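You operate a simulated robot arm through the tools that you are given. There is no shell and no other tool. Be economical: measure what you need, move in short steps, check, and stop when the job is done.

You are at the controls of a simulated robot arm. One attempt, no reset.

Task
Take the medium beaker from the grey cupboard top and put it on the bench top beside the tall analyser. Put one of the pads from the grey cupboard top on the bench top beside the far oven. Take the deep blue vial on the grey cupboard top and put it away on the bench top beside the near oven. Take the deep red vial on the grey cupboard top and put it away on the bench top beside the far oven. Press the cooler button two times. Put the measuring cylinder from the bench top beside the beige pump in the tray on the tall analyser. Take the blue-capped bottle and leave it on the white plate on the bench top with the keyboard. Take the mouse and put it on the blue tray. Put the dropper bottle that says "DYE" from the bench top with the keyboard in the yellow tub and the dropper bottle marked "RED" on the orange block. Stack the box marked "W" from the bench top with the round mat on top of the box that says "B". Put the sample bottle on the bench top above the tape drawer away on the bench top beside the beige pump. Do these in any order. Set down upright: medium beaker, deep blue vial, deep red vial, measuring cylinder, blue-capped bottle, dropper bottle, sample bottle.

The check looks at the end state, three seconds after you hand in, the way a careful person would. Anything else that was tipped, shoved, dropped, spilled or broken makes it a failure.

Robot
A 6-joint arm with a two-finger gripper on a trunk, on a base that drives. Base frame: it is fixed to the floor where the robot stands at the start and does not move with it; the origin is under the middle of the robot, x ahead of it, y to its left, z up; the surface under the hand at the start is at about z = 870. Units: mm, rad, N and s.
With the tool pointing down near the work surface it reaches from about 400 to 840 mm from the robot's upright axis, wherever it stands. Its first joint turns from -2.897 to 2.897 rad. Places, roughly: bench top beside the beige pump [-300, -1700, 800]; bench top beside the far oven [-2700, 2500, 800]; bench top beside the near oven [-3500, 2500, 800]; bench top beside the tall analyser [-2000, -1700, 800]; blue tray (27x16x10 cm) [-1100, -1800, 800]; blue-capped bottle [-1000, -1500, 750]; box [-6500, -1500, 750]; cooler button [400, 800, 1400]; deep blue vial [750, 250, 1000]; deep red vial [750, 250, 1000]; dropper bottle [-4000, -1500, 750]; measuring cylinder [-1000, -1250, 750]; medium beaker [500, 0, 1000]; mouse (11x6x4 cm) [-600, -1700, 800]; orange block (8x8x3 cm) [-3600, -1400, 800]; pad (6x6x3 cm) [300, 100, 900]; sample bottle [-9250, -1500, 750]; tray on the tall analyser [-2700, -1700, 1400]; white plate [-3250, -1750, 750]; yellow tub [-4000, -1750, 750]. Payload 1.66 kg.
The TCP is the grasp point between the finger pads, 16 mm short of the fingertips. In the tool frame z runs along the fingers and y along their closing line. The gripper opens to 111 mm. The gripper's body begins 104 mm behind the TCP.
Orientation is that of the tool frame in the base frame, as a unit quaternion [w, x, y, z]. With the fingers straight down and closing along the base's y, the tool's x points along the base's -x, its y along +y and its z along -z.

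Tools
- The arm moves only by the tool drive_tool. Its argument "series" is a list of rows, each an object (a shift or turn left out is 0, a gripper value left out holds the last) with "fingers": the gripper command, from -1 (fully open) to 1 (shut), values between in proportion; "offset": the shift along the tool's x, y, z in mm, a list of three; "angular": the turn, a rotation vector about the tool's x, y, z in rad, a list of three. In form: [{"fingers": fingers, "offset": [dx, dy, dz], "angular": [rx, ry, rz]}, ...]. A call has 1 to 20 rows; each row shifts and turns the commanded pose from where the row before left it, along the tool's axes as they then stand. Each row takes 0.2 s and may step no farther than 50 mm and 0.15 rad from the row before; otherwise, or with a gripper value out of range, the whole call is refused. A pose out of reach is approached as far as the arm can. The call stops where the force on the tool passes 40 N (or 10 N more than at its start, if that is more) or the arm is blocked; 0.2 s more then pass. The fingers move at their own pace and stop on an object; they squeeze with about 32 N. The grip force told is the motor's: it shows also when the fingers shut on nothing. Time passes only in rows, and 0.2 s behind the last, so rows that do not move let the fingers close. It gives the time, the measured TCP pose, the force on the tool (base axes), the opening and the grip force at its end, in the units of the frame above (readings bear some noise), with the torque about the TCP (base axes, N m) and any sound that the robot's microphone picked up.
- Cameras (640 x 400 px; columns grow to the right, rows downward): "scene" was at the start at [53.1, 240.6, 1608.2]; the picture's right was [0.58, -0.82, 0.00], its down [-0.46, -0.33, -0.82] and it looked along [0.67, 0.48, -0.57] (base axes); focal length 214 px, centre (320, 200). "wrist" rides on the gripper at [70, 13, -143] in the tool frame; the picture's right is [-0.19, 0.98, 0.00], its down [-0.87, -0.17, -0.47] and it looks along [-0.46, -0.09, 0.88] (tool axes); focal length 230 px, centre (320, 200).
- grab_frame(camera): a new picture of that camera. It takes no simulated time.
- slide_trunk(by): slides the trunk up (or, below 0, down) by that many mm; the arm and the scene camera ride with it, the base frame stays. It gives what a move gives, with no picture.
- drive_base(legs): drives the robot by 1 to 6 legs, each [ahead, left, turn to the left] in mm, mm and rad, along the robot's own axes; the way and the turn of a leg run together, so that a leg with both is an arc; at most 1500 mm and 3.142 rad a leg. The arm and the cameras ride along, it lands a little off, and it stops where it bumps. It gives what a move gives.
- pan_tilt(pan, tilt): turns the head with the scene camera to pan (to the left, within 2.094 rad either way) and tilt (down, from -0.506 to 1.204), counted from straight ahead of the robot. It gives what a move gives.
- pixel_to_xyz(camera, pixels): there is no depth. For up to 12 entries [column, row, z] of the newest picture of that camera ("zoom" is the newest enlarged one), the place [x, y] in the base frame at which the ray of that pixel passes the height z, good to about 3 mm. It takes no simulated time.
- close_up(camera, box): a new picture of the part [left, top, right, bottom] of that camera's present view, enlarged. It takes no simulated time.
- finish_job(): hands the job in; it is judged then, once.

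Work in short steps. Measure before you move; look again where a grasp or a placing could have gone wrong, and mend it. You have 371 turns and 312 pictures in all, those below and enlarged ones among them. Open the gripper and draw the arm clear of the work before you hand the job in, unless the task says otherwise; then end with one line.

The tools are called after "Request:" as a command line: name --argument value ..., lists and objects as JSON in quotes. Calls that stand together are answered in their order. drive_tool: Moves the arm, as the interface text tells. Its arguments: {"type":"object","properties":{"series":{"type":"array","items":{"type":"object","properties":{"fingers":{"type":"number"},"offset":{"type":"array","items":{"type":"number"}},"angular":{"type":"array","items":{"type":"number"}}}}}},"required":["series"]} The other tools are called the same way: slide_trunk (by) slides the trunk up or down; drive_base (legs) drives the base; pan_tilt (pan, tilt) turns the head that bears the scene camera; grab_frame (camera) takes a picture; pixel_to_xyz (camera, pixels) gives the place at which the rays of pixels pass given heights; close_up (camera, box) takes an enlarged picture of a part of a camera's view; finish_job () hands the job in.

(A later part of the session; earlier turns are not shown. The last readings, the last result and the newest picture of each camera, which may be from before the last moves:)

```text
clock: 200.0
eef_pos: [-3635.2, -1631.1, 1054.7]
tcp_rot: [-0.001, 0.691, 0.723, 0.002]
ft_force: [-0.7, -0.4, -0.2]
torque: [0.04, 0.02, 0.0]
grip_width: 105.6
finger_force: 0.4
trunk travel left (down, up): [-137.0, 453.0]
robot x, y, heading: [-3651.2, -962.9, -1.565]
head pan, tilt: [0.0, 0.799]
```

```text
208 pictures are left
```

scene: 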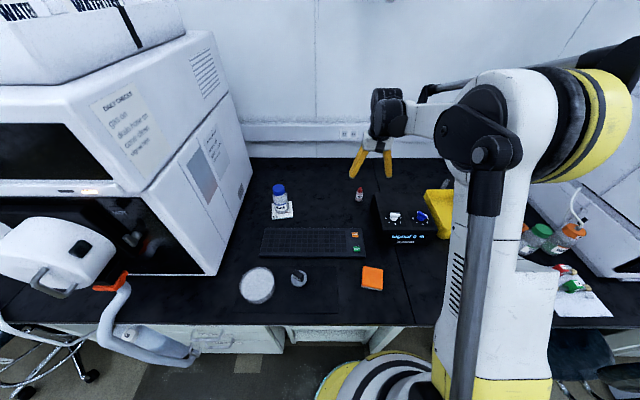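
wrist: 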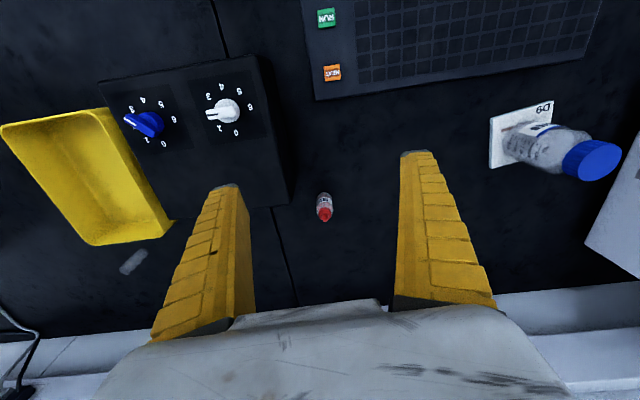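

RED bottle at wrist (325,207), scene (360,194). I zoom and triangulate.

Request:
close_up --camera "wrist" --box '[295, 180, 355, 230]'

Request:
pixel_to_xyz --camera "zoom" --pixels '[[320, 200, 750], [320, 200, 800], [320, 200, 850]]'

Request:
close_up --camera "scene" --box '[330, 175, 390, 215]'

Request:
pixel_to_xyz --camera "zoom" --pixels '[[320, 240, 750], [320, 200, 800], [320, 170, 840]]'

```text
8.00 times, centred on (325, 205) of wrist
```

zoom: 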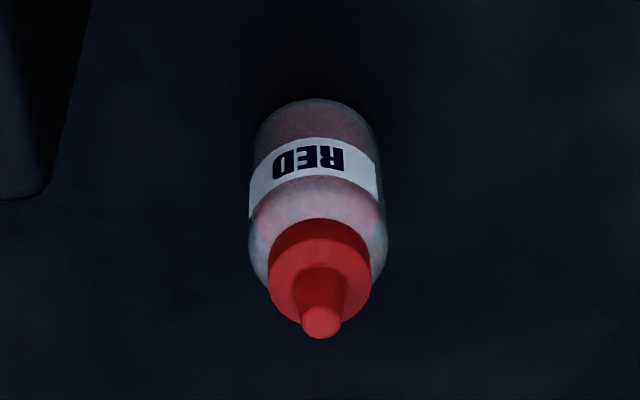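

```text
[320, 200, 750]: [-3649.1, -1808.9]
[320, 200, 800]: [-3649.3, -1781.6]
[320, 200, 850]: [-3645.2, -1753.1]
```

```text
10.00 times, centred on (360, 195) of scene
```

zoom: 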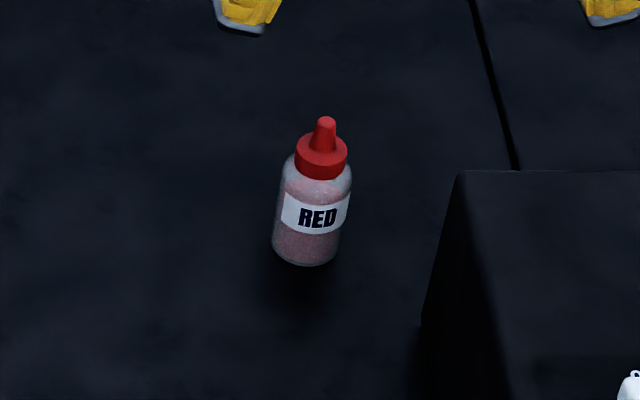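

```text
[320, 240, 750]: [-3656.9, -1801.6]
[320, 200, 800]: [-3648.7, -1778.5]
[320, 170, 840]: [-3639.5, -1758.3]
```

Request:
pixel_to_xyz --camera "zoom" --pixels '[[306, 246, 752], [321, 160, 810], [325, 120, 830], [325, 120, 840], [325, 120, 850]]'

Request:
pixel_to_xyz --camera "wrist" --pixels '[[324.5, 196, 752], [325.2, 212, 810], [325.2, 220, 830], [325.2, 220, 840], [325.2, 220, 850], [316, 203, 790], [333.5, 203, 790]]'

```text
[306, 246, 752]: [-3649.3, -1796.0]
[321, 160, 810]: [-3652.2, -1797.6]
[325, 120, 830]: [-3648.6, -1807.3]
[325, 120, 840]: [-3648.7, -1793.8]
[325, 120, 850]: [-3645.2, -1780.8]
```

```text
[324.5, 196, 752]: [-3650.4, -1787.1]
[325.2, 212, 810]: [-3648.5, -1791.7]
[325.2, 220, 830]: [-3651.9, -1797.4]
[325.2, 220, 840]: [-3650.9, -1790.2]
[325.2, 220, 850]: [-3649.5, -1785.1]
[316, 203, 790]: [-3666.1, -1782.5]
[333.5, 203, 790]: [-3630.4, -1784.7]
```

RED bottle at (−3650,−1793), Ø≈36, tip ≈838. I narrow the fingers, lower to 900 and extend above it.

Request:
drive_tool --series '[{"offset": [0, 0, 45], "fingers": -0.1}, {"offset": [0, 0, 45]}, {"offset": [0, 0, 40]}, {"offset": [-40, -6, 0]}, {"offset": [-40, -6, 0]}, {"offset": [-40, -5, 0]}, {"offset": [-41, -5, 0]}, {}]'

Request:
grab_frame --camera "wrist"

Request:
close_up --camera "scene" --box '[320, 140, 420, 220]'

```text
clock: 201.8
eef_pos: [-3649.9, -1791.0, 925.5]
tcp_rot: [-0.001, 0.691, 0.723, 0.002]
ft_force: [0.1, -0.6, -0.3]
torque: [0.03, 0.0, 0.01]
grip_width: 63.0
finger_force: 1.9
trunk travel left (down, up): [-137.0, 453.0]
robot x, y, heading: [-3646.6, -959.1, -1.566]
head pan, tilt: [0.0, 0.799]
```

```text
205 pictures are left
```

wrist: 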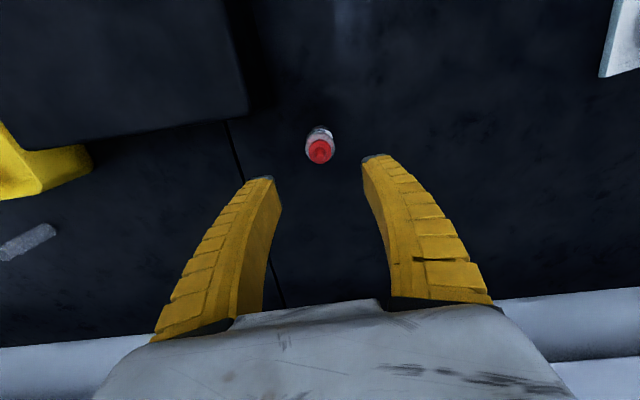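

```text
5.00 times, centred on (370, 180) of scene
```

zoom: 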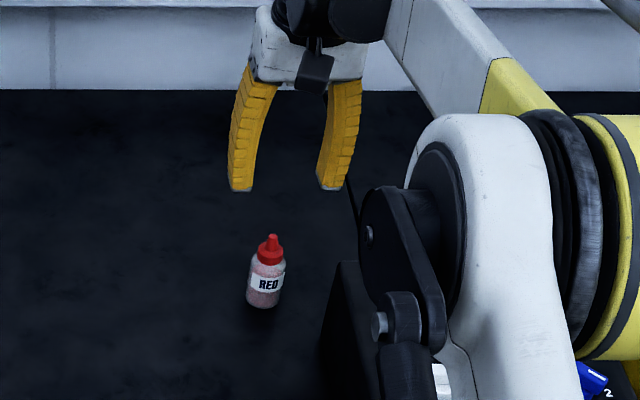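

Request:
pixel_to_xyz --camera "wrist" --pixels '[[320, 150, 815], [319, 155, 835]]'

Request:
drive_tool --series '[{"offset": [0, 0, 45]}, {"offset": [0, 0, 45]}, {"offset": [0, 0, 30]}, {"offset": [0, 0, 18]}, {"fingers": 0.1}, {"fingers": 0.3}, {"fingers": 1}, {}, {}]'

Request:
grab_frame --camera "wrist"

```text
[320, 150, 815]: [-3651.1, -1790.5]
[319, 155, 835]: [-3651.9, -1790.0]
```

```text
clock: 203.8
eef_pos: [-3651.7, -1779.4, 791.2]
tcp_rot: [0.0, 0.691, 0.723, 0.001]
ft_force: [-0.1, 1.5, 6.7]
torque: [0.01, -0.02, 0.03]
grip_width: 27.6
finger_force: 32.3
out of reach, approached as far as the arm can: row 3, 4
trunk travel left (down, up): [-137.0, 453.0]
robot x, y, heading: [-3650.7, -962.2, -1.559]
head pan, tilt: [0.0, 0.799]
```

```text
203 pictures are left
```

wrist: 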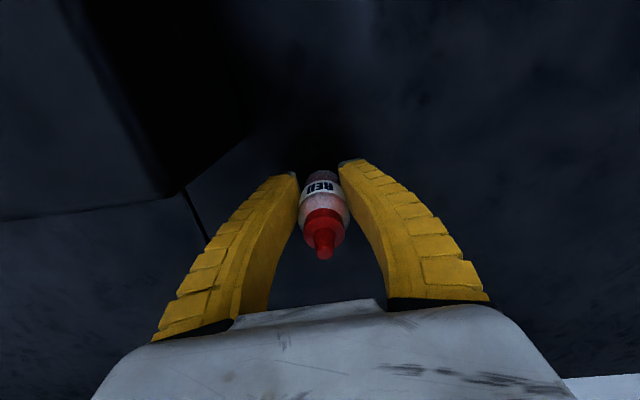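

The reach fell short by 12 mm, so the grip is off-centre. I open, rise, move the base 30 mm ahead and retry.

Request:
drive_tool --series '[{"fingers": 0.3}, {"fingers": 0.1}, {"fingers": -0.1}, {"offset": [0, 0, -30]}, {"offset": [0, 0, -40]}, {"offset": [0, 0, -40]}, {"offset": [20, 0, 0]}, {}]'

Request:
drive_base --legs '[[30, 0, 0]]'

Request:
grab_frame --camera "wrist"

Request:
close_up --camera "wrist" --box '[280, 100, 360, 180]'

```text
clock: 205.6
eef_pos: [-3652.9, -1760.9, 901.1]
tcp_rot: [-0.001, 0.691, 0.723, 0.003]
ft_force: [-0.4, -0.5, -0.1]
torque: [0.0, 0.03, -0.02]
grip_width: 63.1
finger_force: 1.3
trunk travel left (down, up): [-137.0, 453.0]
robot x, y, heading: [-3649.9, -961.1, -1.565]
head pan, tilt: [0.0, 0.799]
```

```text
clock: 206.5
eef_pos: [-3652.5, -1792.3, 898.9]
tcp_rot: [-0.001, 0.691, 0.722, 0.003]
ft_force: [-0.7, -0.5, -0.2]
torque: [0.0, 0.01, 0.02]
grip_width: 63.2
finger_force: 1.2
trunk travel left (down, up): [-137.0, 453.0]
robot x, y, heading: [-3645.8, -994.3, -1.563]
head pan, tilt: [0.0, 0.799]
```

```text
202 pictures are left
```

wrist: 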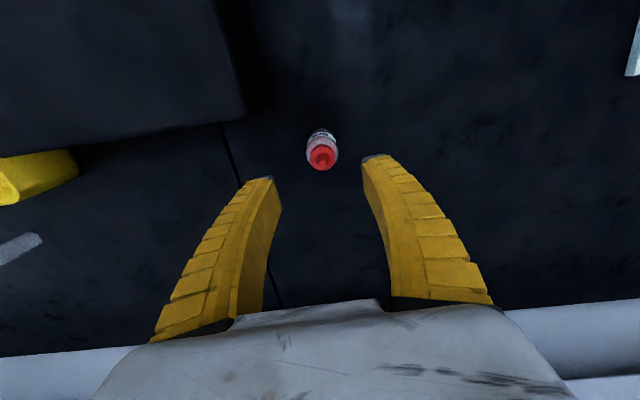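

```text
5.00 times, centred on (320, 140) of wrist
```

zoom: 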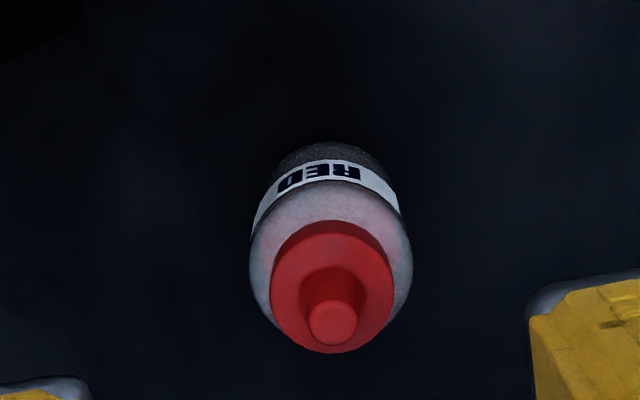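

Request:
pixel_to_xyz --camera "zoom" --pixels '[[333, 292, 815], [333, 322, 835], [330, 240, 785]]'

Request:
drive_tool --series '[{"offset": [0, 0, 40]}, {"offset": [0, 0, 40]}, {"offset": [0, 0, 32]}, {}]'

```text
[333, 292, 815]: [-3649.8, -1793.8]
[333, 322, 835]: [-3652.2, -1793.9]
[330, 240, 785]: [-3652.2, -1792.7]
```

```text
clock: 207.5
eef_pos: [-3653.7, -1789.9, 786.8]
tcp_rot: [-0.002, 0.692, 0.722, 0.002]
ft_force: [-0.2, 0.3, 0.1]
torque: [0.0, 0.0, -0.02]
grip_width: 63.0
finger_force: 1.7
trunk travel left (down, up): [-137.0, 453.0]
robot x, y, heading: [-3651.1, -994.8, -1.562]
head pan, tilt: [0.0, 0.799]
```

The bottle stood fast at (−3651,−1793) and the TCP is right on it. I close.

Request:
drive_tool --series '[{"offset": [-3, 1, 0], "fingers": 0.1}, {"fingers": 0.3}, {"fingers": 1}, {}, {}]'

Request:
grab_frame --camera "wrist"

```text
clock: 208.7
eef_pos: [-3652.3, -1792.6, 788.4]
tcp_rot: [-0.001, 0.691, 0.723, 0.002]
ft_force: [-0.3, -1.2, 6.8]
torque: [0.02, -0.05, -0.04]
grip_width: 29.1
finger_force: 31.6
trunk travel left (down, up): [-137.0, 453.0]
robot x, y, heading: [-3648.4, -993.7, -1.561]
head pan, tilt: [0.0, 0.799]
```

```text
200 pictures are left
```

wrist: 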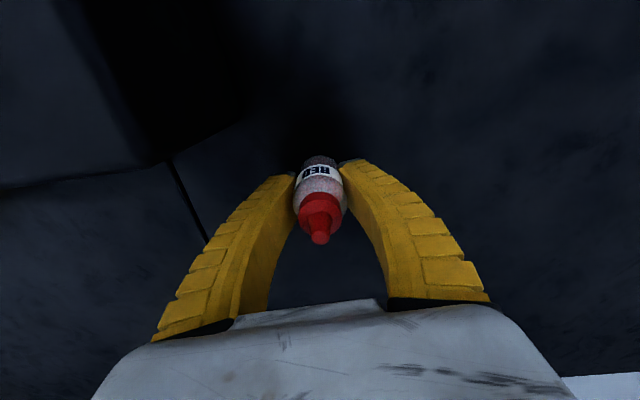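

Gripped. I lift, retract and back up 200 mm, then measure the orange block.

Request:
drive_tool --series '[{"offset": [0, 0, -15]}, {"offset": [0, 0, -30]}, {"offset": [0, 0, -45]}, {"offset": [0, 0, -45]}, {"offset": [0, 0, -25]}, {"offset": [50, 0, 0]}, {"offset": [50, 0, 0]}, {"offset": [50, 0, 0]}, {"offset": [50, 0, 0]}, {}]'

Request:
drive_base --legs '[[-200, 0, -0.009]]'

Request:
grab_frame --camera "scene"

Request:
grab_frame --camera "wrist"

```text
clock: 210.9
eef_pos: [-3659.2, -1593.6, 951.3]
tcp_rot: [-0.002, 0.691, 0.723, 0.002]
ft_force: [-0.6, -0.6, 0.2]
torque: [0.0, 0.0, -0.01]
grip_width: 26.7
finger_force: 31.6
trunk travel left (down, up): [-137.0, 453.0]
robot x, y, heading: [-3653.4, -992.5, -1.561]
head pan, tilt: [0.0, 0.799]
```

```text
clock: 212.5
eef_pos: [-3664.8, -1387.1, 950.3]
tcp_rot: [-0.003, 0.694, 0.72, 0.002]
ft_force: [0.1, 0.5, -0.4]
torque: [-0.05, -0.02, 0.02]
grip_width: 26.4
finger_force: 32.3
trunk travel left (down, up): [-137.0, 453.0]
robot x, y, heading: [-3649.2, -789.6, -1.572]
head pan, tilt: [0.0, 0.799]
```

```text
199 pictures are left
```

scene: 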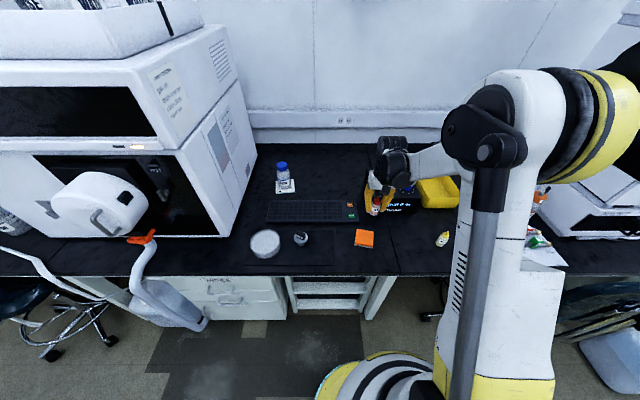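

```text
198 pictures are left
```

wrist: 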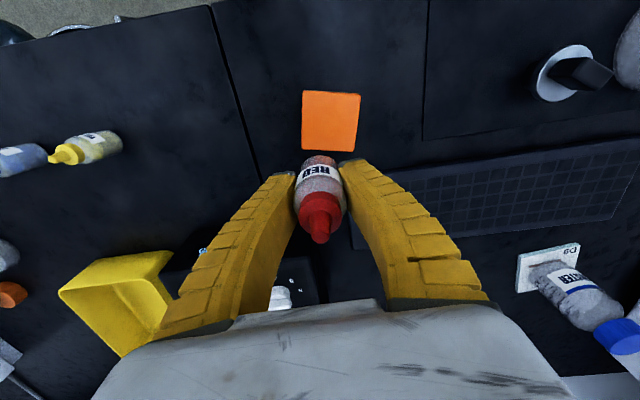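

I locate the block's top in both views.

Request:
pixel_to_xyz --camera "wrist" --pixels '[[303, 91, 780], [360, 95, 780], [356, 150, 780], [301, 149, 780], [330, 121, 780], [330, 121, 770]]'

Request:
close_up --camera "scene" --box '[335, 170, 405, 260]'

Request:
pixel_to_xyz --camera "scene" --pixels '[[365, 237, 780], [365, 237, 770]]'

```text
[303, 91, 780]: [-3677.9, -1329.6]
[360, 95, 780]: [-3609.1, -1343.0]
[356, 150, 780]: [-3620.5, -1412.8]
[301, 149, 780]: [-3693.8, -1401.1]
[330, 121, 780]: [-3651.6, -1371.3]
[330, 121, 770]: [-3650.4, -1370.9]
```

```text
4.44 times, centred on (370, 215) of scene
```

zoom: 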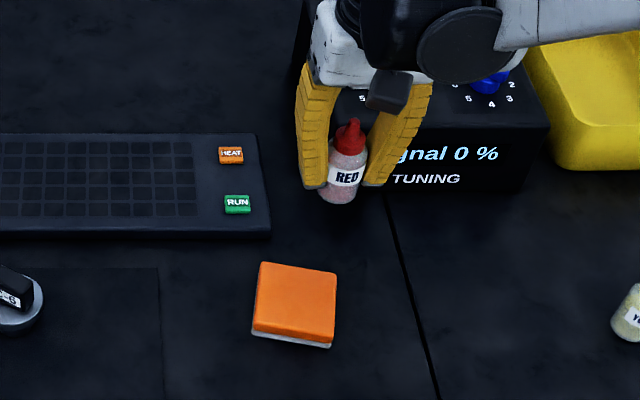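

```text
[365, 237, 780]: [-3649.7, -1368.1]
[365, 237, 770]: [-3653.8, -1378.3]
```

Block centre (−3651,−1371), top ≈780. I move over it and down to ~25 mm above.

Request:
drive_tool --series '[{"offset": [15, 14.5, 0]}, {"offset": [0, 0, 40]}, {"offset": [0, 0, 40]}, {"offset": [0, 0, 27]}, {}]'

Request:
close_up --camera "scene" --box '[335, 170, 405, 260]'

Request:
close_up --camera "wrist" --box '[250, 80, 390, 250]'

```text
clock: 213.7
eef_pos: [-3650.3, -1375.2, 844.6]
tcp_rot: [-0.001, 0.694, 0.72, 0.003]
ft_force: [0.5, 0.1, -1.0]
torque: [0.04, 0.02, 0.0]
grip_width: 26.0
finger_force: 32.1
trunk travel left (down, up): [-137.0, 453.0]
robot x, y, heading: [-3646.4, -786.0, -1.571]
head pan, tilt: [0.0, 0.799]
```

```text
4.44 times, centred on (370, 215) of scene
```

zoom: 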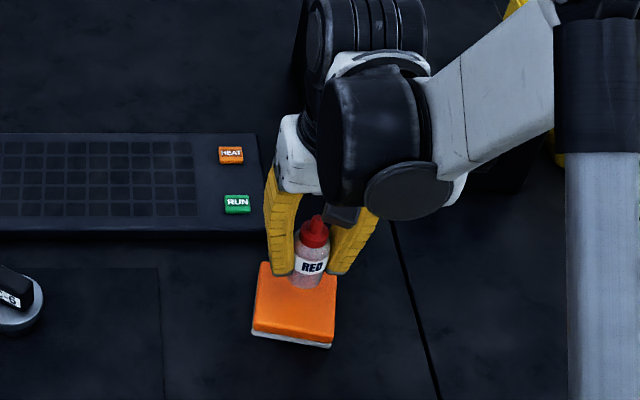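

```text
2.35 times, centred on (320, 165) of wrist
```

zoom: 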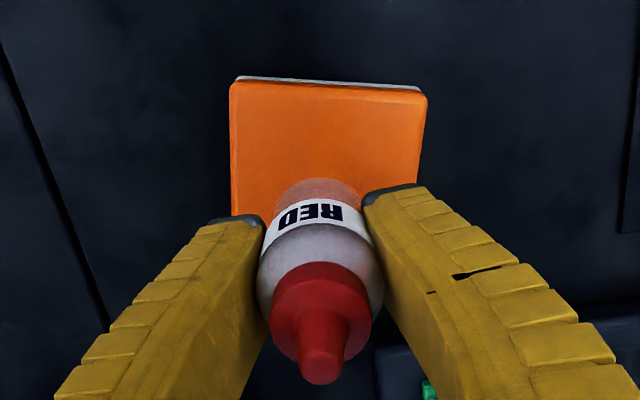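

Aligned. I feel down.

Request:
drive_tool --series '[{"offset": [0, 0, 8]}, {"offset": [0, 0, 6]}, {"offset": [0, 0, 4]}, {}]'

Request:
drive_tool --series '[{"offset": [0, 0, 3]}, {"offset": [0, 0, 2]}, {}]'

```text
clock: 214.7
eef_pos: [-3651.8, -1373.7, 827.0]
tcp_rot: [-0.002, 0.694, 0.72, 0.002]
ft_force: [0.0, -0.6, -1.1]
torque: [-0.01, 0.01, -0.01]
grip_width: 25.7
finger_force: 32.4
trunk travel left (down, up): [-137.0, 453.0]
robot x, y, heading: [-3645.1, -787.5, -1.568]
head pan, tilt: [0.0, 0.799]
```

```text
clock: 215.5
eef_pos: [-3651.8, -1371.3, 819.8]
tcp_rot: [-0.001, 0.694, 0.72, 0.002]
ft_force: [0.1, 0.3, -1.5]
torque: [0.0, 0.02, 0.0]
grip_width: 25.5
finger_force: 32.0
trunk travel left (down, up): [-137.0, 453.0]
robot x, y, heading: [-3649.0, -787.3, -1.569]
head pan, tilt: [0.0, 0.799]
```

Request:
drive_tool --series '[{"offset": [0, 0, 2]}, {"offset": [0, 0, 1]}, {}]'

Request:
close_up --camera "scene" --box '[350, 200, 400, 250]'

```text
clock: 216.3
eef_pos: [-3651.8, -1371.1, 817.4]
tcp_rot: [-0.002, 0.694, 0.72, 0.003]
ft_force: [-0.5, 0.1, -0.1]
torque: [0.02, -0.03, -0.01]
grip_width: 25.5
finger_force: 32.0
trunk travel left (down, up): [-137.0, 453.0]
robot x, y, heading: [-3649.3, -786.6, -1.573]
head pan, tilt: [0.0, 0.799]
```

```text
8.00 times, centred on (375, 225) of scene
```

zoom: 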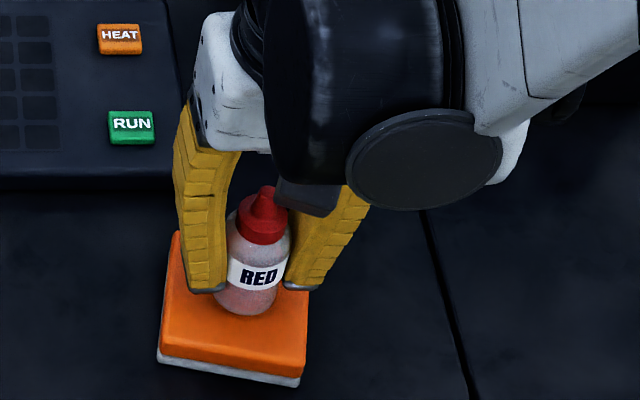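

Request:
drive_tool --series '[{"offset": [0, 0, 2]}, {}]'

Request:
drive_tool --series '[{"offset": [0, 0, 2]}, {}]'

```text
clock: 216.9
eef_pos: [-3651.4, -1372.1, 817.1]
tcp_rot: [-0.002, 0.694, 0.72, 0.004]
ft_force: [0.2, 0.4, -0.5]
torque: [0.03, -0.03, 0.0]
grip_width: 25.3
finger_force: 31.9
trunk travel left (down, up): [-137.0, 453.0]
robot x, y, heading: [-3649.3, -787.5, -1.571]
head pan, tilt: [0.0, 0.799]
```

```text
clock: 217.5
eef_pos: [-3652.0, -1371.8, 813.2]
tcp_rot: [0.0, 0.694, 0.72, 0.003]
ft_force: [0.7, -0.1, -0.5]
torque: [-0.02, 0.01, 0.0]
grip_width: 25.5
finger_force: 32.1
trunk travel left (down, up): [-137.0, 453.0]
robot x, y, heading: [-3648.7, -788.0, -1.571]
head pan, tilt: [0.0, 0.799]
```

Request:
drive_tool --series '[{"offset": [0, 0, 2]}, {}]'

Request:
drive_tool --series '[{"offset": [0, 0, 2]}, {}]'

Request:
drive_tool --series '[{"offset": [0, 0, 2]}, {}]'

```text
clock: 218.1
eef_pos: [-3651.8, -1371.0, 811.8]
tcp_rot: [-0.001, 0.694, 0.72, 0.002]
ft_force: [-0.1, -4.6, 19.0]
torque: [0.04, 0.02, -0.04]
grip_width: 26.5
finger_force: 31.8
trunk travel left (down, up): [-137.0, 453.0]
robot x, y, heading: [-3648.8, -788.2, -1.568]
head pan, tilt: [0.0, 0.799]
```

```text
clock: 218.7
eef_pos: [-3651.3, -1369.4, 811.7]
tcp_rot: [-0.001, 0.694, 0.72, 0.001]
ft_force: [-2.2, -1.9, 22.1]
torque: [0.08, 0.05, -0.01]
grip_width: 29.1
finger_force: 31.8
trunk travel left (down, up): [-137.0, 453.0]
robot x, y, heading: [-3650.2, -787.8, -1.569]
head pan, tilt: [0.0, 0.799]
```

```text
clock: 219.3
eef_pos: [-3651.9, -1370.8, 808.7]
tcp_rot: [-0.001, 0.694, 0.72, 0.001]
ft_force: [-1.2, 0.9, 23.5]
torque: [0.17, 0.0, -0.01]
grip_width: 31.0
finger_force: 31.6
trunk travel left (down, up): [-137.0, 453.0]
robot x, y, heading: [-3646.4, -787.8, -1.571]
head pan, tilt: [0.0, 0.799]
```

Contact reached. I ease up 3 mm and release slowly.

Request:
drive_tool --series '[{"offset": [0, 0, -2]}, {"fingers": 0.35}, {"fingers": 0.2}, {"fingers": 0.0}, {"fingers": -0.2}, {}]'

Request:
close_up --camera "scene" --box '[350, 200, 400, 250]'

Request:
drive_tool --series '[{"offset": [0, 0, -15]}, {"offset": [0, 0, -30]}, {"offset": [0, 0, -45]}, {"offset": [0, 0, -45]}, {"offset": [0, 0, -45]}, {"offset": [0, 0, -45]}]'

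Request:
close_up --camera "scene" --box '[335, 170, 475, 260]'

```text
clock: 220.7
eef_pos: [-3650.7, -1371.3, 809.4]
tcp_rot: [-0.001, 0.694, 0.72, 0.003]
ft_force: [-0.3, 0.0, 0.6]
torque: [0.0, -0.03, 0.01]
grip_width: 68.3
finger_force: 1.5
trunk travel left (down, up): [-137.0, 453.0]
robot x, y, heading: [-3648.0, -785.5, -1.574]
head pan, tilt: [0.0, 0.799]
```

```text
8.00 times, centred on (375, 225) of scene
```

zoom: 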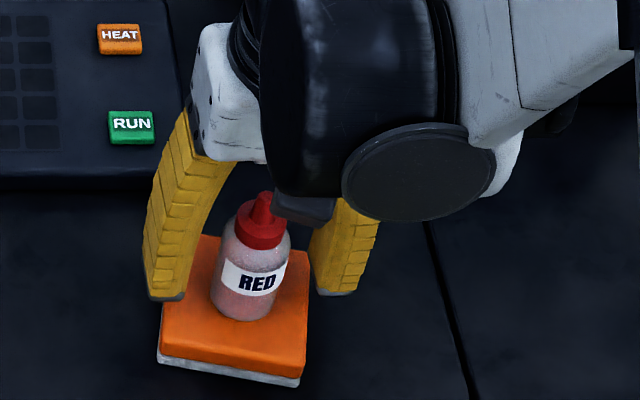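

```text
clock: 222.1
eef_pos: [-3650.4, -1372.5, 1034.6]
tcp_rot: [-0.001, 0.694, 0.72, 0.002]
ft_force: [0.0, 0.2, 0.6]
torque: [-0.01, -0.02, -0.01]
grip_width: 68.5
finger_force: 1.2
trunk travel left (down, up): [-137.0, 453.0]
robot x, y, heading: [-3648.5, -788.2, -1.577]
head pan, tilt: [0.0, 0.799]
```

```text
4.44 times, centred on (405, 215) of scene
```

zoom: 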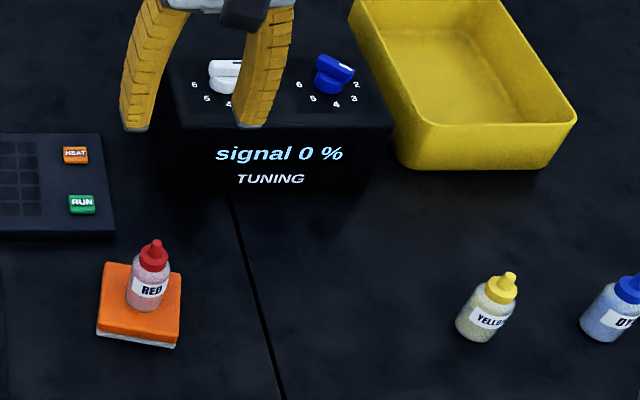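

RED stands on the block. I back 150 and shift right 400 towards the DYE bottle, then look.

Request:
drive_base --legs '[[-150, 0, 0], [0, -400, 0]]'

Request:
grab_frame --camera "scene"

Request:
grab_frame --camera "wrist"

```text
clock: 225.5
eef_pos: [-4047.6, -1225.9, 1033.5]
tcp_rot: [-0.001, 0.694, 0.72, 0.003]
ft_force: [-0.2, 0.5, 0.0]
torque: [0.03, -0.03, -0.01]
grip_width: 68.5
finger_force: 1.2
trunk travel left (down, up): [-137.0, 453.0]
robot x, y, heading: [-4043.4, -638.3, -1.575]
head pan, tilt: [0.0, 0.799]
```

```text
191 pictures are left
```

scene: 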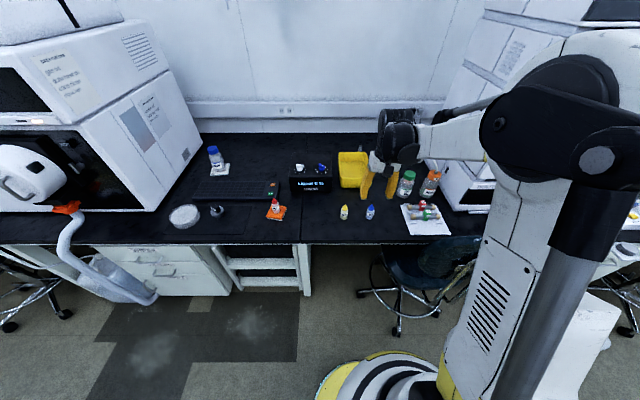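

```text
190 pictures are left
```

wrist: 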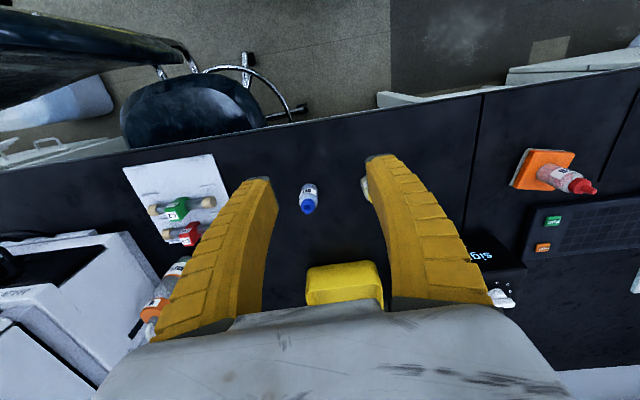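

Request:
pixel_to_xyz --camera "scene" --pixels '[[397, 334, 0], [360, 295, 0], [370, 218, 752], [371, 207, 810], [344, 218, 752], [340, 188, 752], [366, 188, 752], [352, 160, 820], [425, 245, 900]]'

Request:
pixel_to_xyz --camera "wrist" --pixels '[[309, 190, 752], [308, 204, 810], [308, 211, 835], [306, 273, 810], [378, 262, 810]]'

```text
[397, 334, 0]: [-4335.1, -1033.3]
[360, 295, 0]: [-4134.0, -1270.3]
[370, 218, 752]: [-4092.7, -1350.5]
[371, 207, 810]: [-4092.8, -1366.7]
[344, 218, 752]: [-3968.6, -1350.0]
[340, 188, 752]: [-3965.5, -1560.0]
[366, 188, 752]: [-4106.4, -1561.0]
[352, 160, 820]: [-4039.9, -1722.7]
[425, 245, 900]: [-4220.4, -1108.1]
```

```text
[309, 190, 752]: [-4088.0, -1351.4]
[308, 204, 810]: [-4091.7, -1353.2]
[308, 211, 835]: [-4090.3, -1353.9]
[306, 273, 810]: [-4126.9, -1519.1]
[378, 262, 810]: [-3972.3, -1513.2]
```

DYE at (−4091,−1353). I drive ahead 200, left 10, and pull the TCP over the bottle.

Request:
drive_base --legs '[[200, 10, 0]]'

Request:
drive_tool --series '[{"offset": [35, -25, 20]}, {"offset": [30, -20, 35]}, {"offset": [10, -10, 40]}, {"offset": [0, 0, 30], "fingers": -0.1}, {}]'

Request:
grab_frame --camera "wrist"

Request:
pixel_to_xyz --camera "wrist" --pixels '[[320, 150, 815], [320, 160, 835]]'

```text
clock: 227.2
eef_pos: [-4038.5, -1432.2, 1033.5]
tcp_rot: [-0.002, 0.694, 0.72, 0.002]
ft_force: [-0.1, -0.4, 0.7]
torque: [0.04, -0.05, 0.0]
grip_width: 68.4
finger_force: 1.5
trunk travel left (down, up): [-137.0, 453.0]
robot x, y, heading: [-4034.9, -845.3, -1.575]
head pan, tilt: [0.0, 0.799]
```

```text
refused: row 2 steps farther than a row can; nothing moved
```

```text
189 pictures are left
```

wrist: 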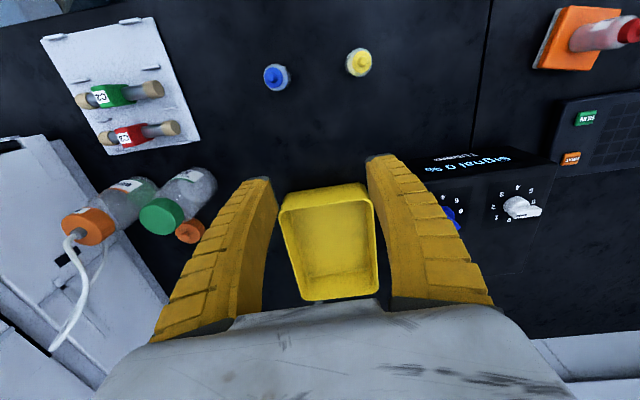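

```text
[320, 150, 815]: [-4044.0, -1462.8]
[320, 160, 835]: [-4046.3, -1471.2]
```

The tub is well seen at (330,240); DYE at (277,77). I measure both, then shift with smaller steps.

Request:
pixel_to_xyz --camera "wrist" --pixels '[[277, 77, 825], [282, 209, 815], [370, 186, 815], [378, 292, 815], [302, 300, 815], [330, 250, 757]]'

Request:
drive_tool --series '[{"offset": [27, -17, 30]}, {"offset": [27, -17, 30]}, {"offset": [26, -16, 30]}, {"offset": [0, 0, 35], "fingers": -0.1}, {}]'

Request:
grab_frame --camera "wrist"

```text
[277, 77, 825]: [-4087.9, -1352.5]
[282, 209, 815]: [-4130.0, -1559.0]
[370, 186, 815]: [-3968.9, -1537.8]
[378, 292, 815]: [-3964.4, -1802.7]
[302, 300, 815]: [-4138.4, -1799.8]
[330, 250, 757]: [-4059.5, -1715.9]
```

```text
clock: 228.4
eef_pos: [-4092.8, -1352.6, 905.0]
tcp_rot: [-0.001, 0.694, 0.72, 0.003]
ft_force: [-1.1, -0.3, -1.5]
torque: [0.03, -0.04, 0.03]
grip_width: 63.1
finger_force: 1.0
trunk travel left (down, up): [-137.0, 453.0]
robot x, y, heading: [-4035.6, -845.2, -1.574]
head pan, tilt: [0.0, 0.799]
```

```text
188 pictures are left
```

wrist: 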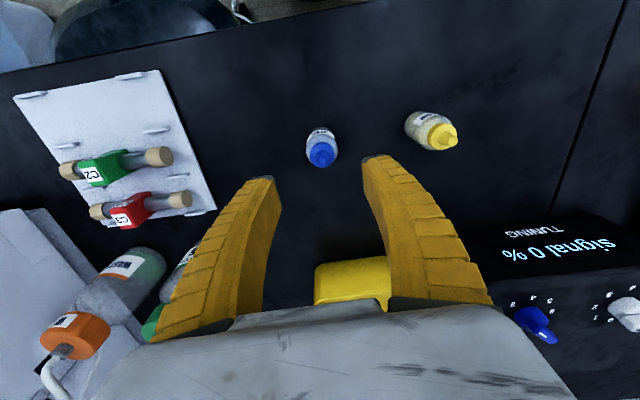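

Request:
pixel_to_xyz --camera "wrist" --pixels '[[321, 152, 815], [322, 158, 835]]'

Request:
drive_tool --series '[{"offset": [0, 2, 40]}, {"offset": [0, 0, 40]}, {"offset": [0, 0, 35]}, {"fingers": 0.1}, {"fingers": 0.3}, {"fingers": 1}, {}, {}]'

Request:
grab_frame --camera "wrist"

```text
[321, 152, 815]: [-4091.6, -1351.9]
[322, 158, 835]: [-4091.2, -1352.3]
```

```text
clock: 230.2
eef_pos: [-4088.8, -1353.7, 793.8]
tcp_rot: [-0.001, 0.694, 0.72, 0.003]
ft_force: [-0.4, 1.1, 7.6]
torque: [0.15, -0.02, 0.0]
grip_width: 27.8
finger_force: 31.9
trunk travel left (down, up): [-137.0, 453.0]
robot x, y, heading: [-4034.0, -844.5, -1.569]
head pan, tilt: [0.0, 0.799]
```

```text
187 pictures are left
```

wrist: 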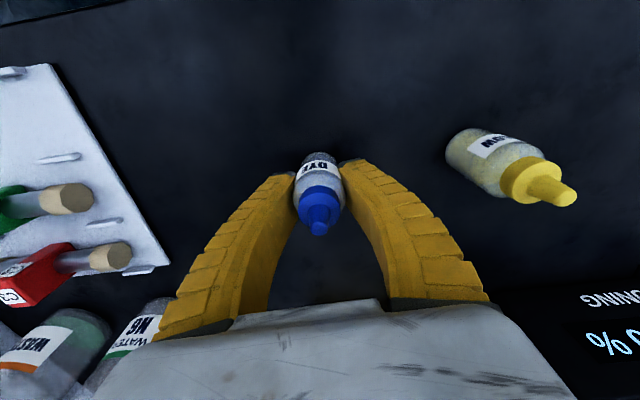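

Gripped. I lift 140 mm and carry it over the tub to about (−4050,−1640).

Request:
drive_tool --series '[{"offset": [0, 0, -20]}, {"offset": [0, 0, -40]}, {"offset": [0, 0, -40]}, {"offset": [0, 0, -40]}, {"offset": [-41, 4, 0]}, {"offset": [-41, 4, 0]}, {"offset": [-41, 4, 0]}, {"offset": [-41, 4, 0]}, {"offset": [-41, 4, 0]}, {"offset": [-41, 4, 0]}, {"offset": [-41, 4, 0]}, {}]'

Request:
grab_frame --camera "wrist"

Request:
close_up --camera "scene" --box '[320, 120, 440, 220]'

```text
clock: 232.8
eef_pos: [-4052.7, -1637.7, 931.2]
tcp_rot: [-0.001, 0.694, 0.72, 0.003]
ft_force: [-0.1, 0.2, -0.1]
torque: [0.02, 0.0, 0.0]
grip_width: 26.0
finger_force: 31.7
trunk travel left (down, up): [-137.0, 453.0]
robot x, y, heading: [-4036.3, -846.5, -1.571]
head pan, tilt: [0.0, 0.799]
```

```text
186 pictures are left
```

wrist: 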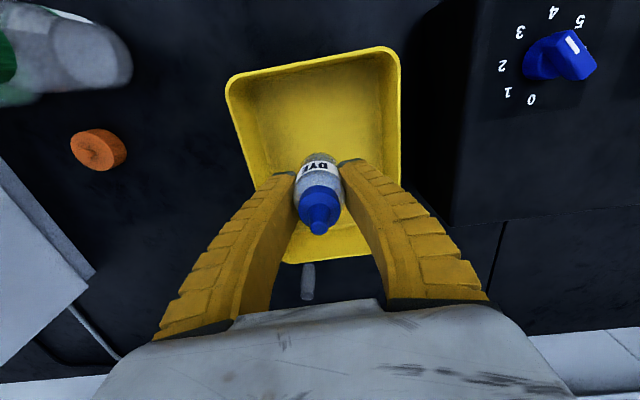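

```text
4.00 times, centred on (380, 170) of scene
```

zoom: 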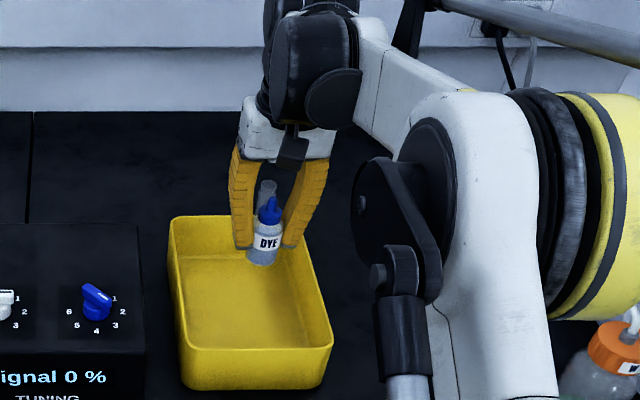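

Position is good. I lower to ~815 and feel down.

Request:
drive_tool --series '[{"offset": [0, 0, 40]}, {"offset": [0, 0, 40]}, {"offset": [0, 0, 30]}, {"offset": [0, 0, 6]}, {}]'

Request:
drive_tool --series '[{"offset": [0, 0, 4]}, {"offset": [0, 0, 2]}, {"offset": [0, 0, 2]}, {}]'

Request:
drive_tool --series '[{"offset": [0, 0, 2]}, {"offset": [0, 0, 2]}, {}]'

```text
clock: 234.0
eef_pos: [-4052.2, -1639.3, 816.2]
tcp_rot: [-0.001, 0.694, 0.72, 0.002]
ft_force: [-0.1, 0.8, 0.4]
torque: [-0.01, 0.02, -0.03]
grip_width: 26.0
finger_force: 31.8
trunk travel left (down, up): [-137.0, 453.0]
robot x, y, heading: [-4036.6, -846.9, -1.574]
head pan, tilt: [0.0, 0.799]
```

```text
clock: 235.0
eef_pos: [-4050.4, -1637.2, 808.6]
tcp_rot: [-0.001, 0.694, 0.72, 0.003]
ft_force: [-0.3, -0.4, -0.2]
torque: [0.0, 0.01, -0.02]
grip_width: 25.8
finger_force: 32.1
trunk travel left (down, up): [-137.0, 453.0]
robot x, y, heading: [-4035.7, -848.3, -1.576]
head pan, tilt: [0.0, 0.799]
```

```text
clock: 235.8
eef_pos: [-4050.0, -1639.2, 805.5]
tcp_rot: [-0.002, 0.694, 0.72, 0.003]
ft_force: [-0.4, 0.8, -0.5]
torque: [-0.02, 0.01, 0.0]
grip_width: 25.9
finger_force: 33.0
trunk travel left (down, up): [-137.0, 453.0]
robot x, y, heading: [-4033.3, -845.2, -1.573]
head pan, tilt: [0.0, 0.799]
```

Request:
drive_tool --series '[{"offset": [0, 0, 2]}, {"offset": [0, 0, 2]}, {}]'

Request:
drive_tool --series '[{"offset": [0, 0, 2]}, {"offset": [0, 0, 2]}, {}]'

Request:
drive_tool --series '[{"offset": [0, 0, 2]}, {}]'

```text
clock: 236.6
eef_pos: [-4050.4, -1638.2, 799.9]
tcp_rot: [-0.001, 0.694, 0.72, 0.002]
ft_force: [0.8, -0.3, 0.3]
torque: [-0.01, 0.03, 0.02]
grip_width: 25.6
finger_force: 31.8
trunk travel left (down, up): [-137.0, 453.0]
robot x, y, heading: [-4037.3, -843.2, -1.573]
head pan, tilt: [0.0, 0.799]
```

```text
clock: 237.4
eef_pos: [-4050.5, -1637.7, 798.2]
tcp_rot: [-0.001, 0.694, 0.72, 0.001]
ft_force: [-0.4, -6.0, 17.9]
torque: [0.05, 0.02, 0.01]
grip_width: 27.1
finger_force: 31.9
trunk travel left (down, up): [-137.0, 453.0]
robot x, y, heading: [-4035.5, -843.6, -1.57]
head pan, tilt: [0.0, 0.799]
```

```text
clock: 238.0
eef_pos: [-4049.5, -1637.1, 795.3]
tcp_rot: [-0.001, 0.694, 0.72, 0.002]
ft_force: [-1.6, -3.3, 21.6]
torque: [0.03, 0.02, 0.03]
grip_width: 29.8
finger_force: 31.8
trunk travel left (down, up): [-137.0, 453.0]
robot x, y, heading: [-4036.5, -846.1, -1.575]
head pan, tilt: [0.0, 0.799]
```

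Contact on the tub floor. Ease up 2 mm and release, then rise.

Request:
drive_tool --series '[{"offset": [0, 0, -2]}, {"fingers": 0.35}, {"fingers": 0.2}, {"fingers": 0.0}, {"fingers": -0.1}, {}, {"offset": [0, 0, -15]}, {"offset": [0, 0, -30]}, {"offset": [0, 0, -45]}, {"offset": [0, 0, -45]}, {"offset": [0, 0, -45]}, {"offset": [0, 0, -45]}]'

Request:
close_up --camera "scene" --box '[320, 120, 440, 220]'

Request:
grab_frame --camera "wrist"

```text
clock: 240.6
eef_pos: [-4051.2, -1640.1, 1020.3]
tcp_rot: [-0.001, 0.694, 0.72, 0.002]
ft_force: [0.5, -0.5, 0.0]
torque: [0.02, 0.0, -0.01]
grip_width: 63.5
finger_force: 1.3
trunk travel left (down, up): [-137.0, 453.0]
robot x, y, heading: [-4035.5, -842.3, -1.572]
head pan, tilt: [0.0, 0.799]
```

```text
4.00 times, centred on (380, 170) of scene
```

zoom: 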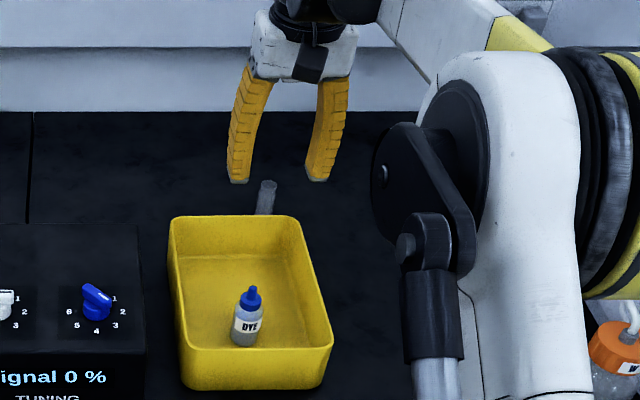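

```text
183 pictures are left
```

wrist: 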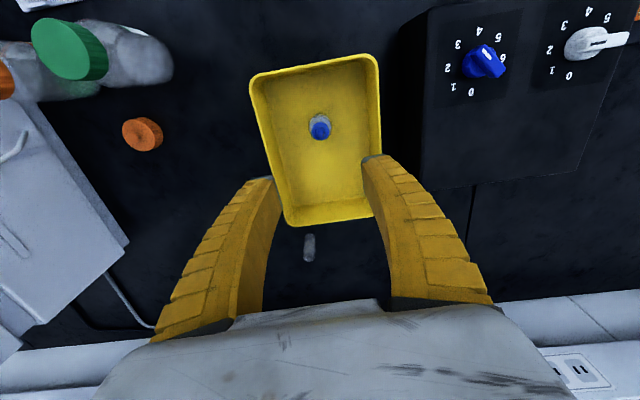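

DYE stands in the tub. I retract and drive down the aisle to the boxes near x = −6500.

Request:
drive_tool --series '[{"offset": [50, 0, 0]}, {"offset": [50, 0, 0]}, {"offset": [50, 0, 0]}, {"offset": [50, 0, 0]}]'

Request:
drive_base --legs '[[-480, 0, 0], [0, -1200, 0], [0, -1200, 0]]'

Request:
pan_tilt --pan 0.0 --tilt 0.6

Request:
grab_frame --camera "scene"

Request:
grab_frame --camera "wrist"

```text
clock: 241.6
eef_pos: [-4059.3, -1436.0, 1020.6]
tcp_rot: [-0.001, 0.694, 0.72, 0.002]
ft_force: [1.0, 1.0, 0.2]
torque: [0.0, -0.01, 0.01]
grip_width: 62.9
finger_force: 1.0
trunk travel left (down, up): [-137.0, 453.0]
robot x, y, heading: [-4037.7, -842.4, -1.572]
head pan, tilt: [0.0, 0.799]
```

```text
clock: 255.9
eef_pos: [-6480.8, -966.1, 1019.7]
tcp_rot: [0.0, 0.69, 0.724, 0.002]
ft_force: [0.5, 0.9, -0.2]
torque: [0.01, 0.02, 0.02]
grip_width: 63.0
finger_force: 1.5
trunk travel left (down, up): [-137.0, 453.0]
robot x, y, heading: [-6464.5, -371.3, -1.562]
head pan, tilt: [0.0, 0.799]
```

```text
clock: 256.7
eef_pos: [-6481.3, -966.1, 1019.7]
tcp_rot: [-0.001, 0.69, 0.724, 0.003]
ft_force: [-0.3, 0.5, -0.4]
torque: [-0.01, 0.02, 0.0]
grip_width: 63.0
finger_force: 1.2
trunk travel left (down, up): [-137.0, 453.0]
robot x, y, heading: [-6464.9, -373.8, -1.56]
head pan, tilt: [0.0, 0.6]
```

```text
182 pictures are left
```

scene: 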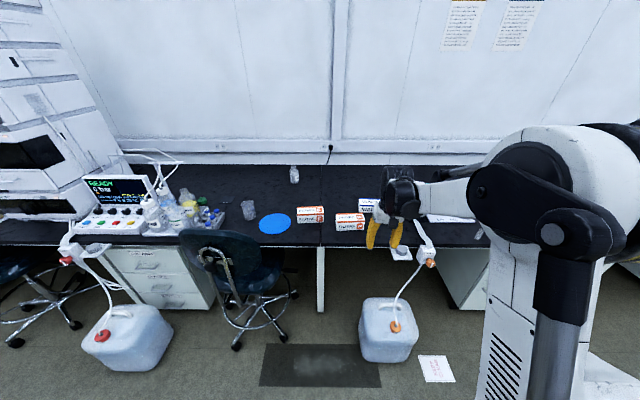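

```text
181 pictures are left
```

wrist: 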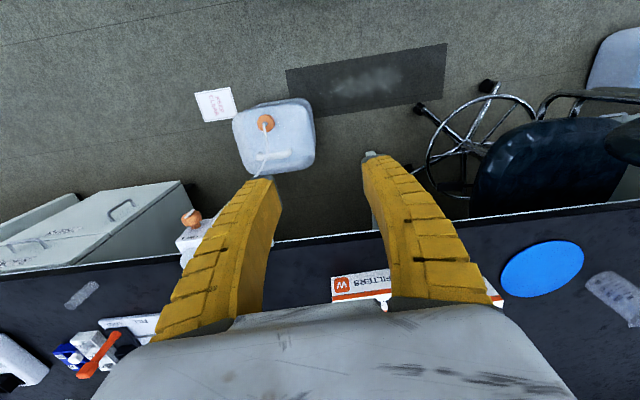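

Boxes lie near the blue round mat. I zoom to read them.

Request:
close_up --camera "scene" --box '[230, 160, 430, 270]'

Request:
close_up --camera "scene" --box '[285, 185, 395, 240]'

```text
3.20 times, centred on (330, 215) of scene
```

zoom: 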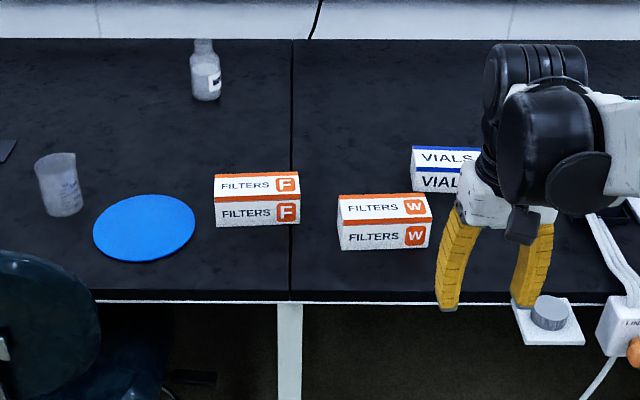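

```text
5.82 times, centred on (340, 212) of scene
```

zoom: 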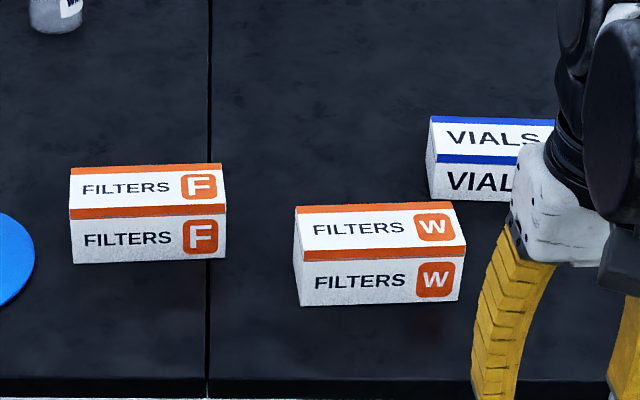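

I check the jug on the floor, the box corners, and move right 250 mm to see the VIALS box.

Request:
pixel_to_xyz --camera "scene" --pixels '[[385, 362, 0], [360, 350, 0], [418, 345, 0], [438, 372, 0], [240, 350, 0], [285, 335, 0]]'

Request:
pixel_to_xyz --camera "zoom" --pixels '[[302, 305, 750], [459, 300, 750], [463, 250, 800], [448, 201, 800], [297, 207, 800]]'

Request:
drive_base --legs '[[0, -350, -0.008]]'

Request:
grab_frame --camera "scene"

Request:
close_up --camera "scene" --box '[220, 180, 330, 250]'

```text
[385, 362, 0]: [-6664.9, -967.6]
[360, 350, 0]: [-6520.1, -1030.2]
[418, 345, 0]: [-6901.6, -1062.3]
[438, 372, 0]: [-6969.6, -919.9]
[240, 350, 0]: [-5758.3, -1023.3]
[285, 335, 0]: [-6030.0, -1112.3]
```

```text
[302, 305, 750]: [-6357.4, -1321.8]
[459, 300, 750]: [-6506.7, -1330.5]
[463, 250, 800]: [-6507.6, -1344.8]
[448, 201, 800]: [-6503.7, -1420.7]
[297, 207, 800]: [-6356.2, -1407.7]
```

```text
clock: 258.9
eef_pos: [-6838.5, -967.0, 1021.1]
tcp_rot: [-0.001, 0.695, 0.719, 0.002]
ft_force: [-0.8, 0.5, 0.2]
torque: [0.0, -0.04, 0.03]
grip_width: 62.8
finger_force: 1.3
trunk travel left (down, up): [-137.0, 453.0]
robot x, y, heading: [-6814.3, -375.2, -1.572]
head pan, tilt: [0.0, 0.6]
```

```text
178 pictures are left
```

scene: 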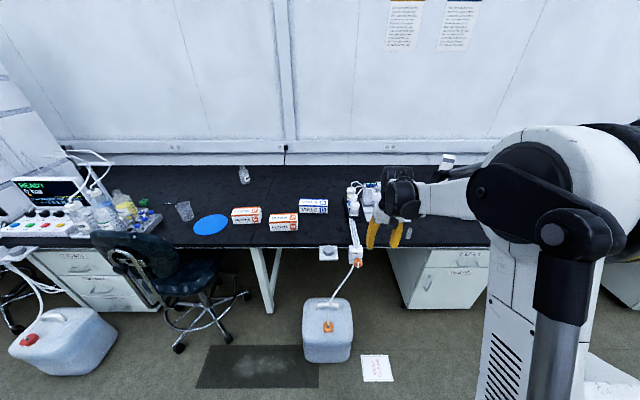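

```text
5.71 times, centred on (275, 215) of scene
```

zoom: 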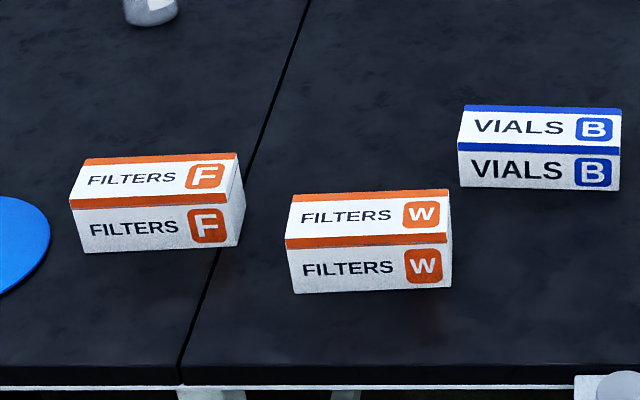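

I measure B's and W's corners from this view.

Request:
pixel_to_xyz --camera "zoom" --pixels '[[462, 187, 750], [618, 190, 750], [458, 150, 800], [621, 153, 800], [621, 109, 800], [465, 105, 800], [286, 246, 800], [451, 238, 800], [448, 190, 800], [293, 195, 800], [293, 293, 750], [449, 288, 750]]'

```text
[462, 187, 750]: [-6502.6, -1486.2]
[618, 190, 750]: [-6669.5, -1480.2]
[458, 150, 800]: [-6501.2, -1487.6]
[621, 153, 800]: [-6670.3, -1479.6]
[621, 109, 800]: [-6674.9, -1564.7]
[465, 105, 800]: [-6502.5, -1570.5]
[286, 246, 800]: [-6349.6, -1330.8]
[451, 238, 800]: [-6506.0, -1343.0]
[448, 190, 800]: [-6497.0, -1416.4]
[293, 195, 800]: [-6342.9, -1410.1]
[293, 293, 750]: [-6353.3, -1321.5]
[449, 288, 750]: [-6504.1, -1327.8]
```

Request:
pixel_to_xyz --camera "scene" --pixels '[[304, 356, 0], [330, 364, 0], [352, 355, 0], [178, 352, 0], [228, 340, 0], [247, 295, 0], [328, 253, 760]]'

```text
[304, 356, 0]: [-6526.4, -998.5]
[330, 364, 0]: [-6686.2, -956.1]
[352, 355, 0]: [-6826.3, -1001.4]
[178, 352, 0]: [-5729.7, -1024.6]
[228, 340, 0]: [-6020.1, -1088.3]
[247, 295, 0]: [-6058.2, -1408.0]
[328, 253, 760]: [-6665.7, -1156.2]
```

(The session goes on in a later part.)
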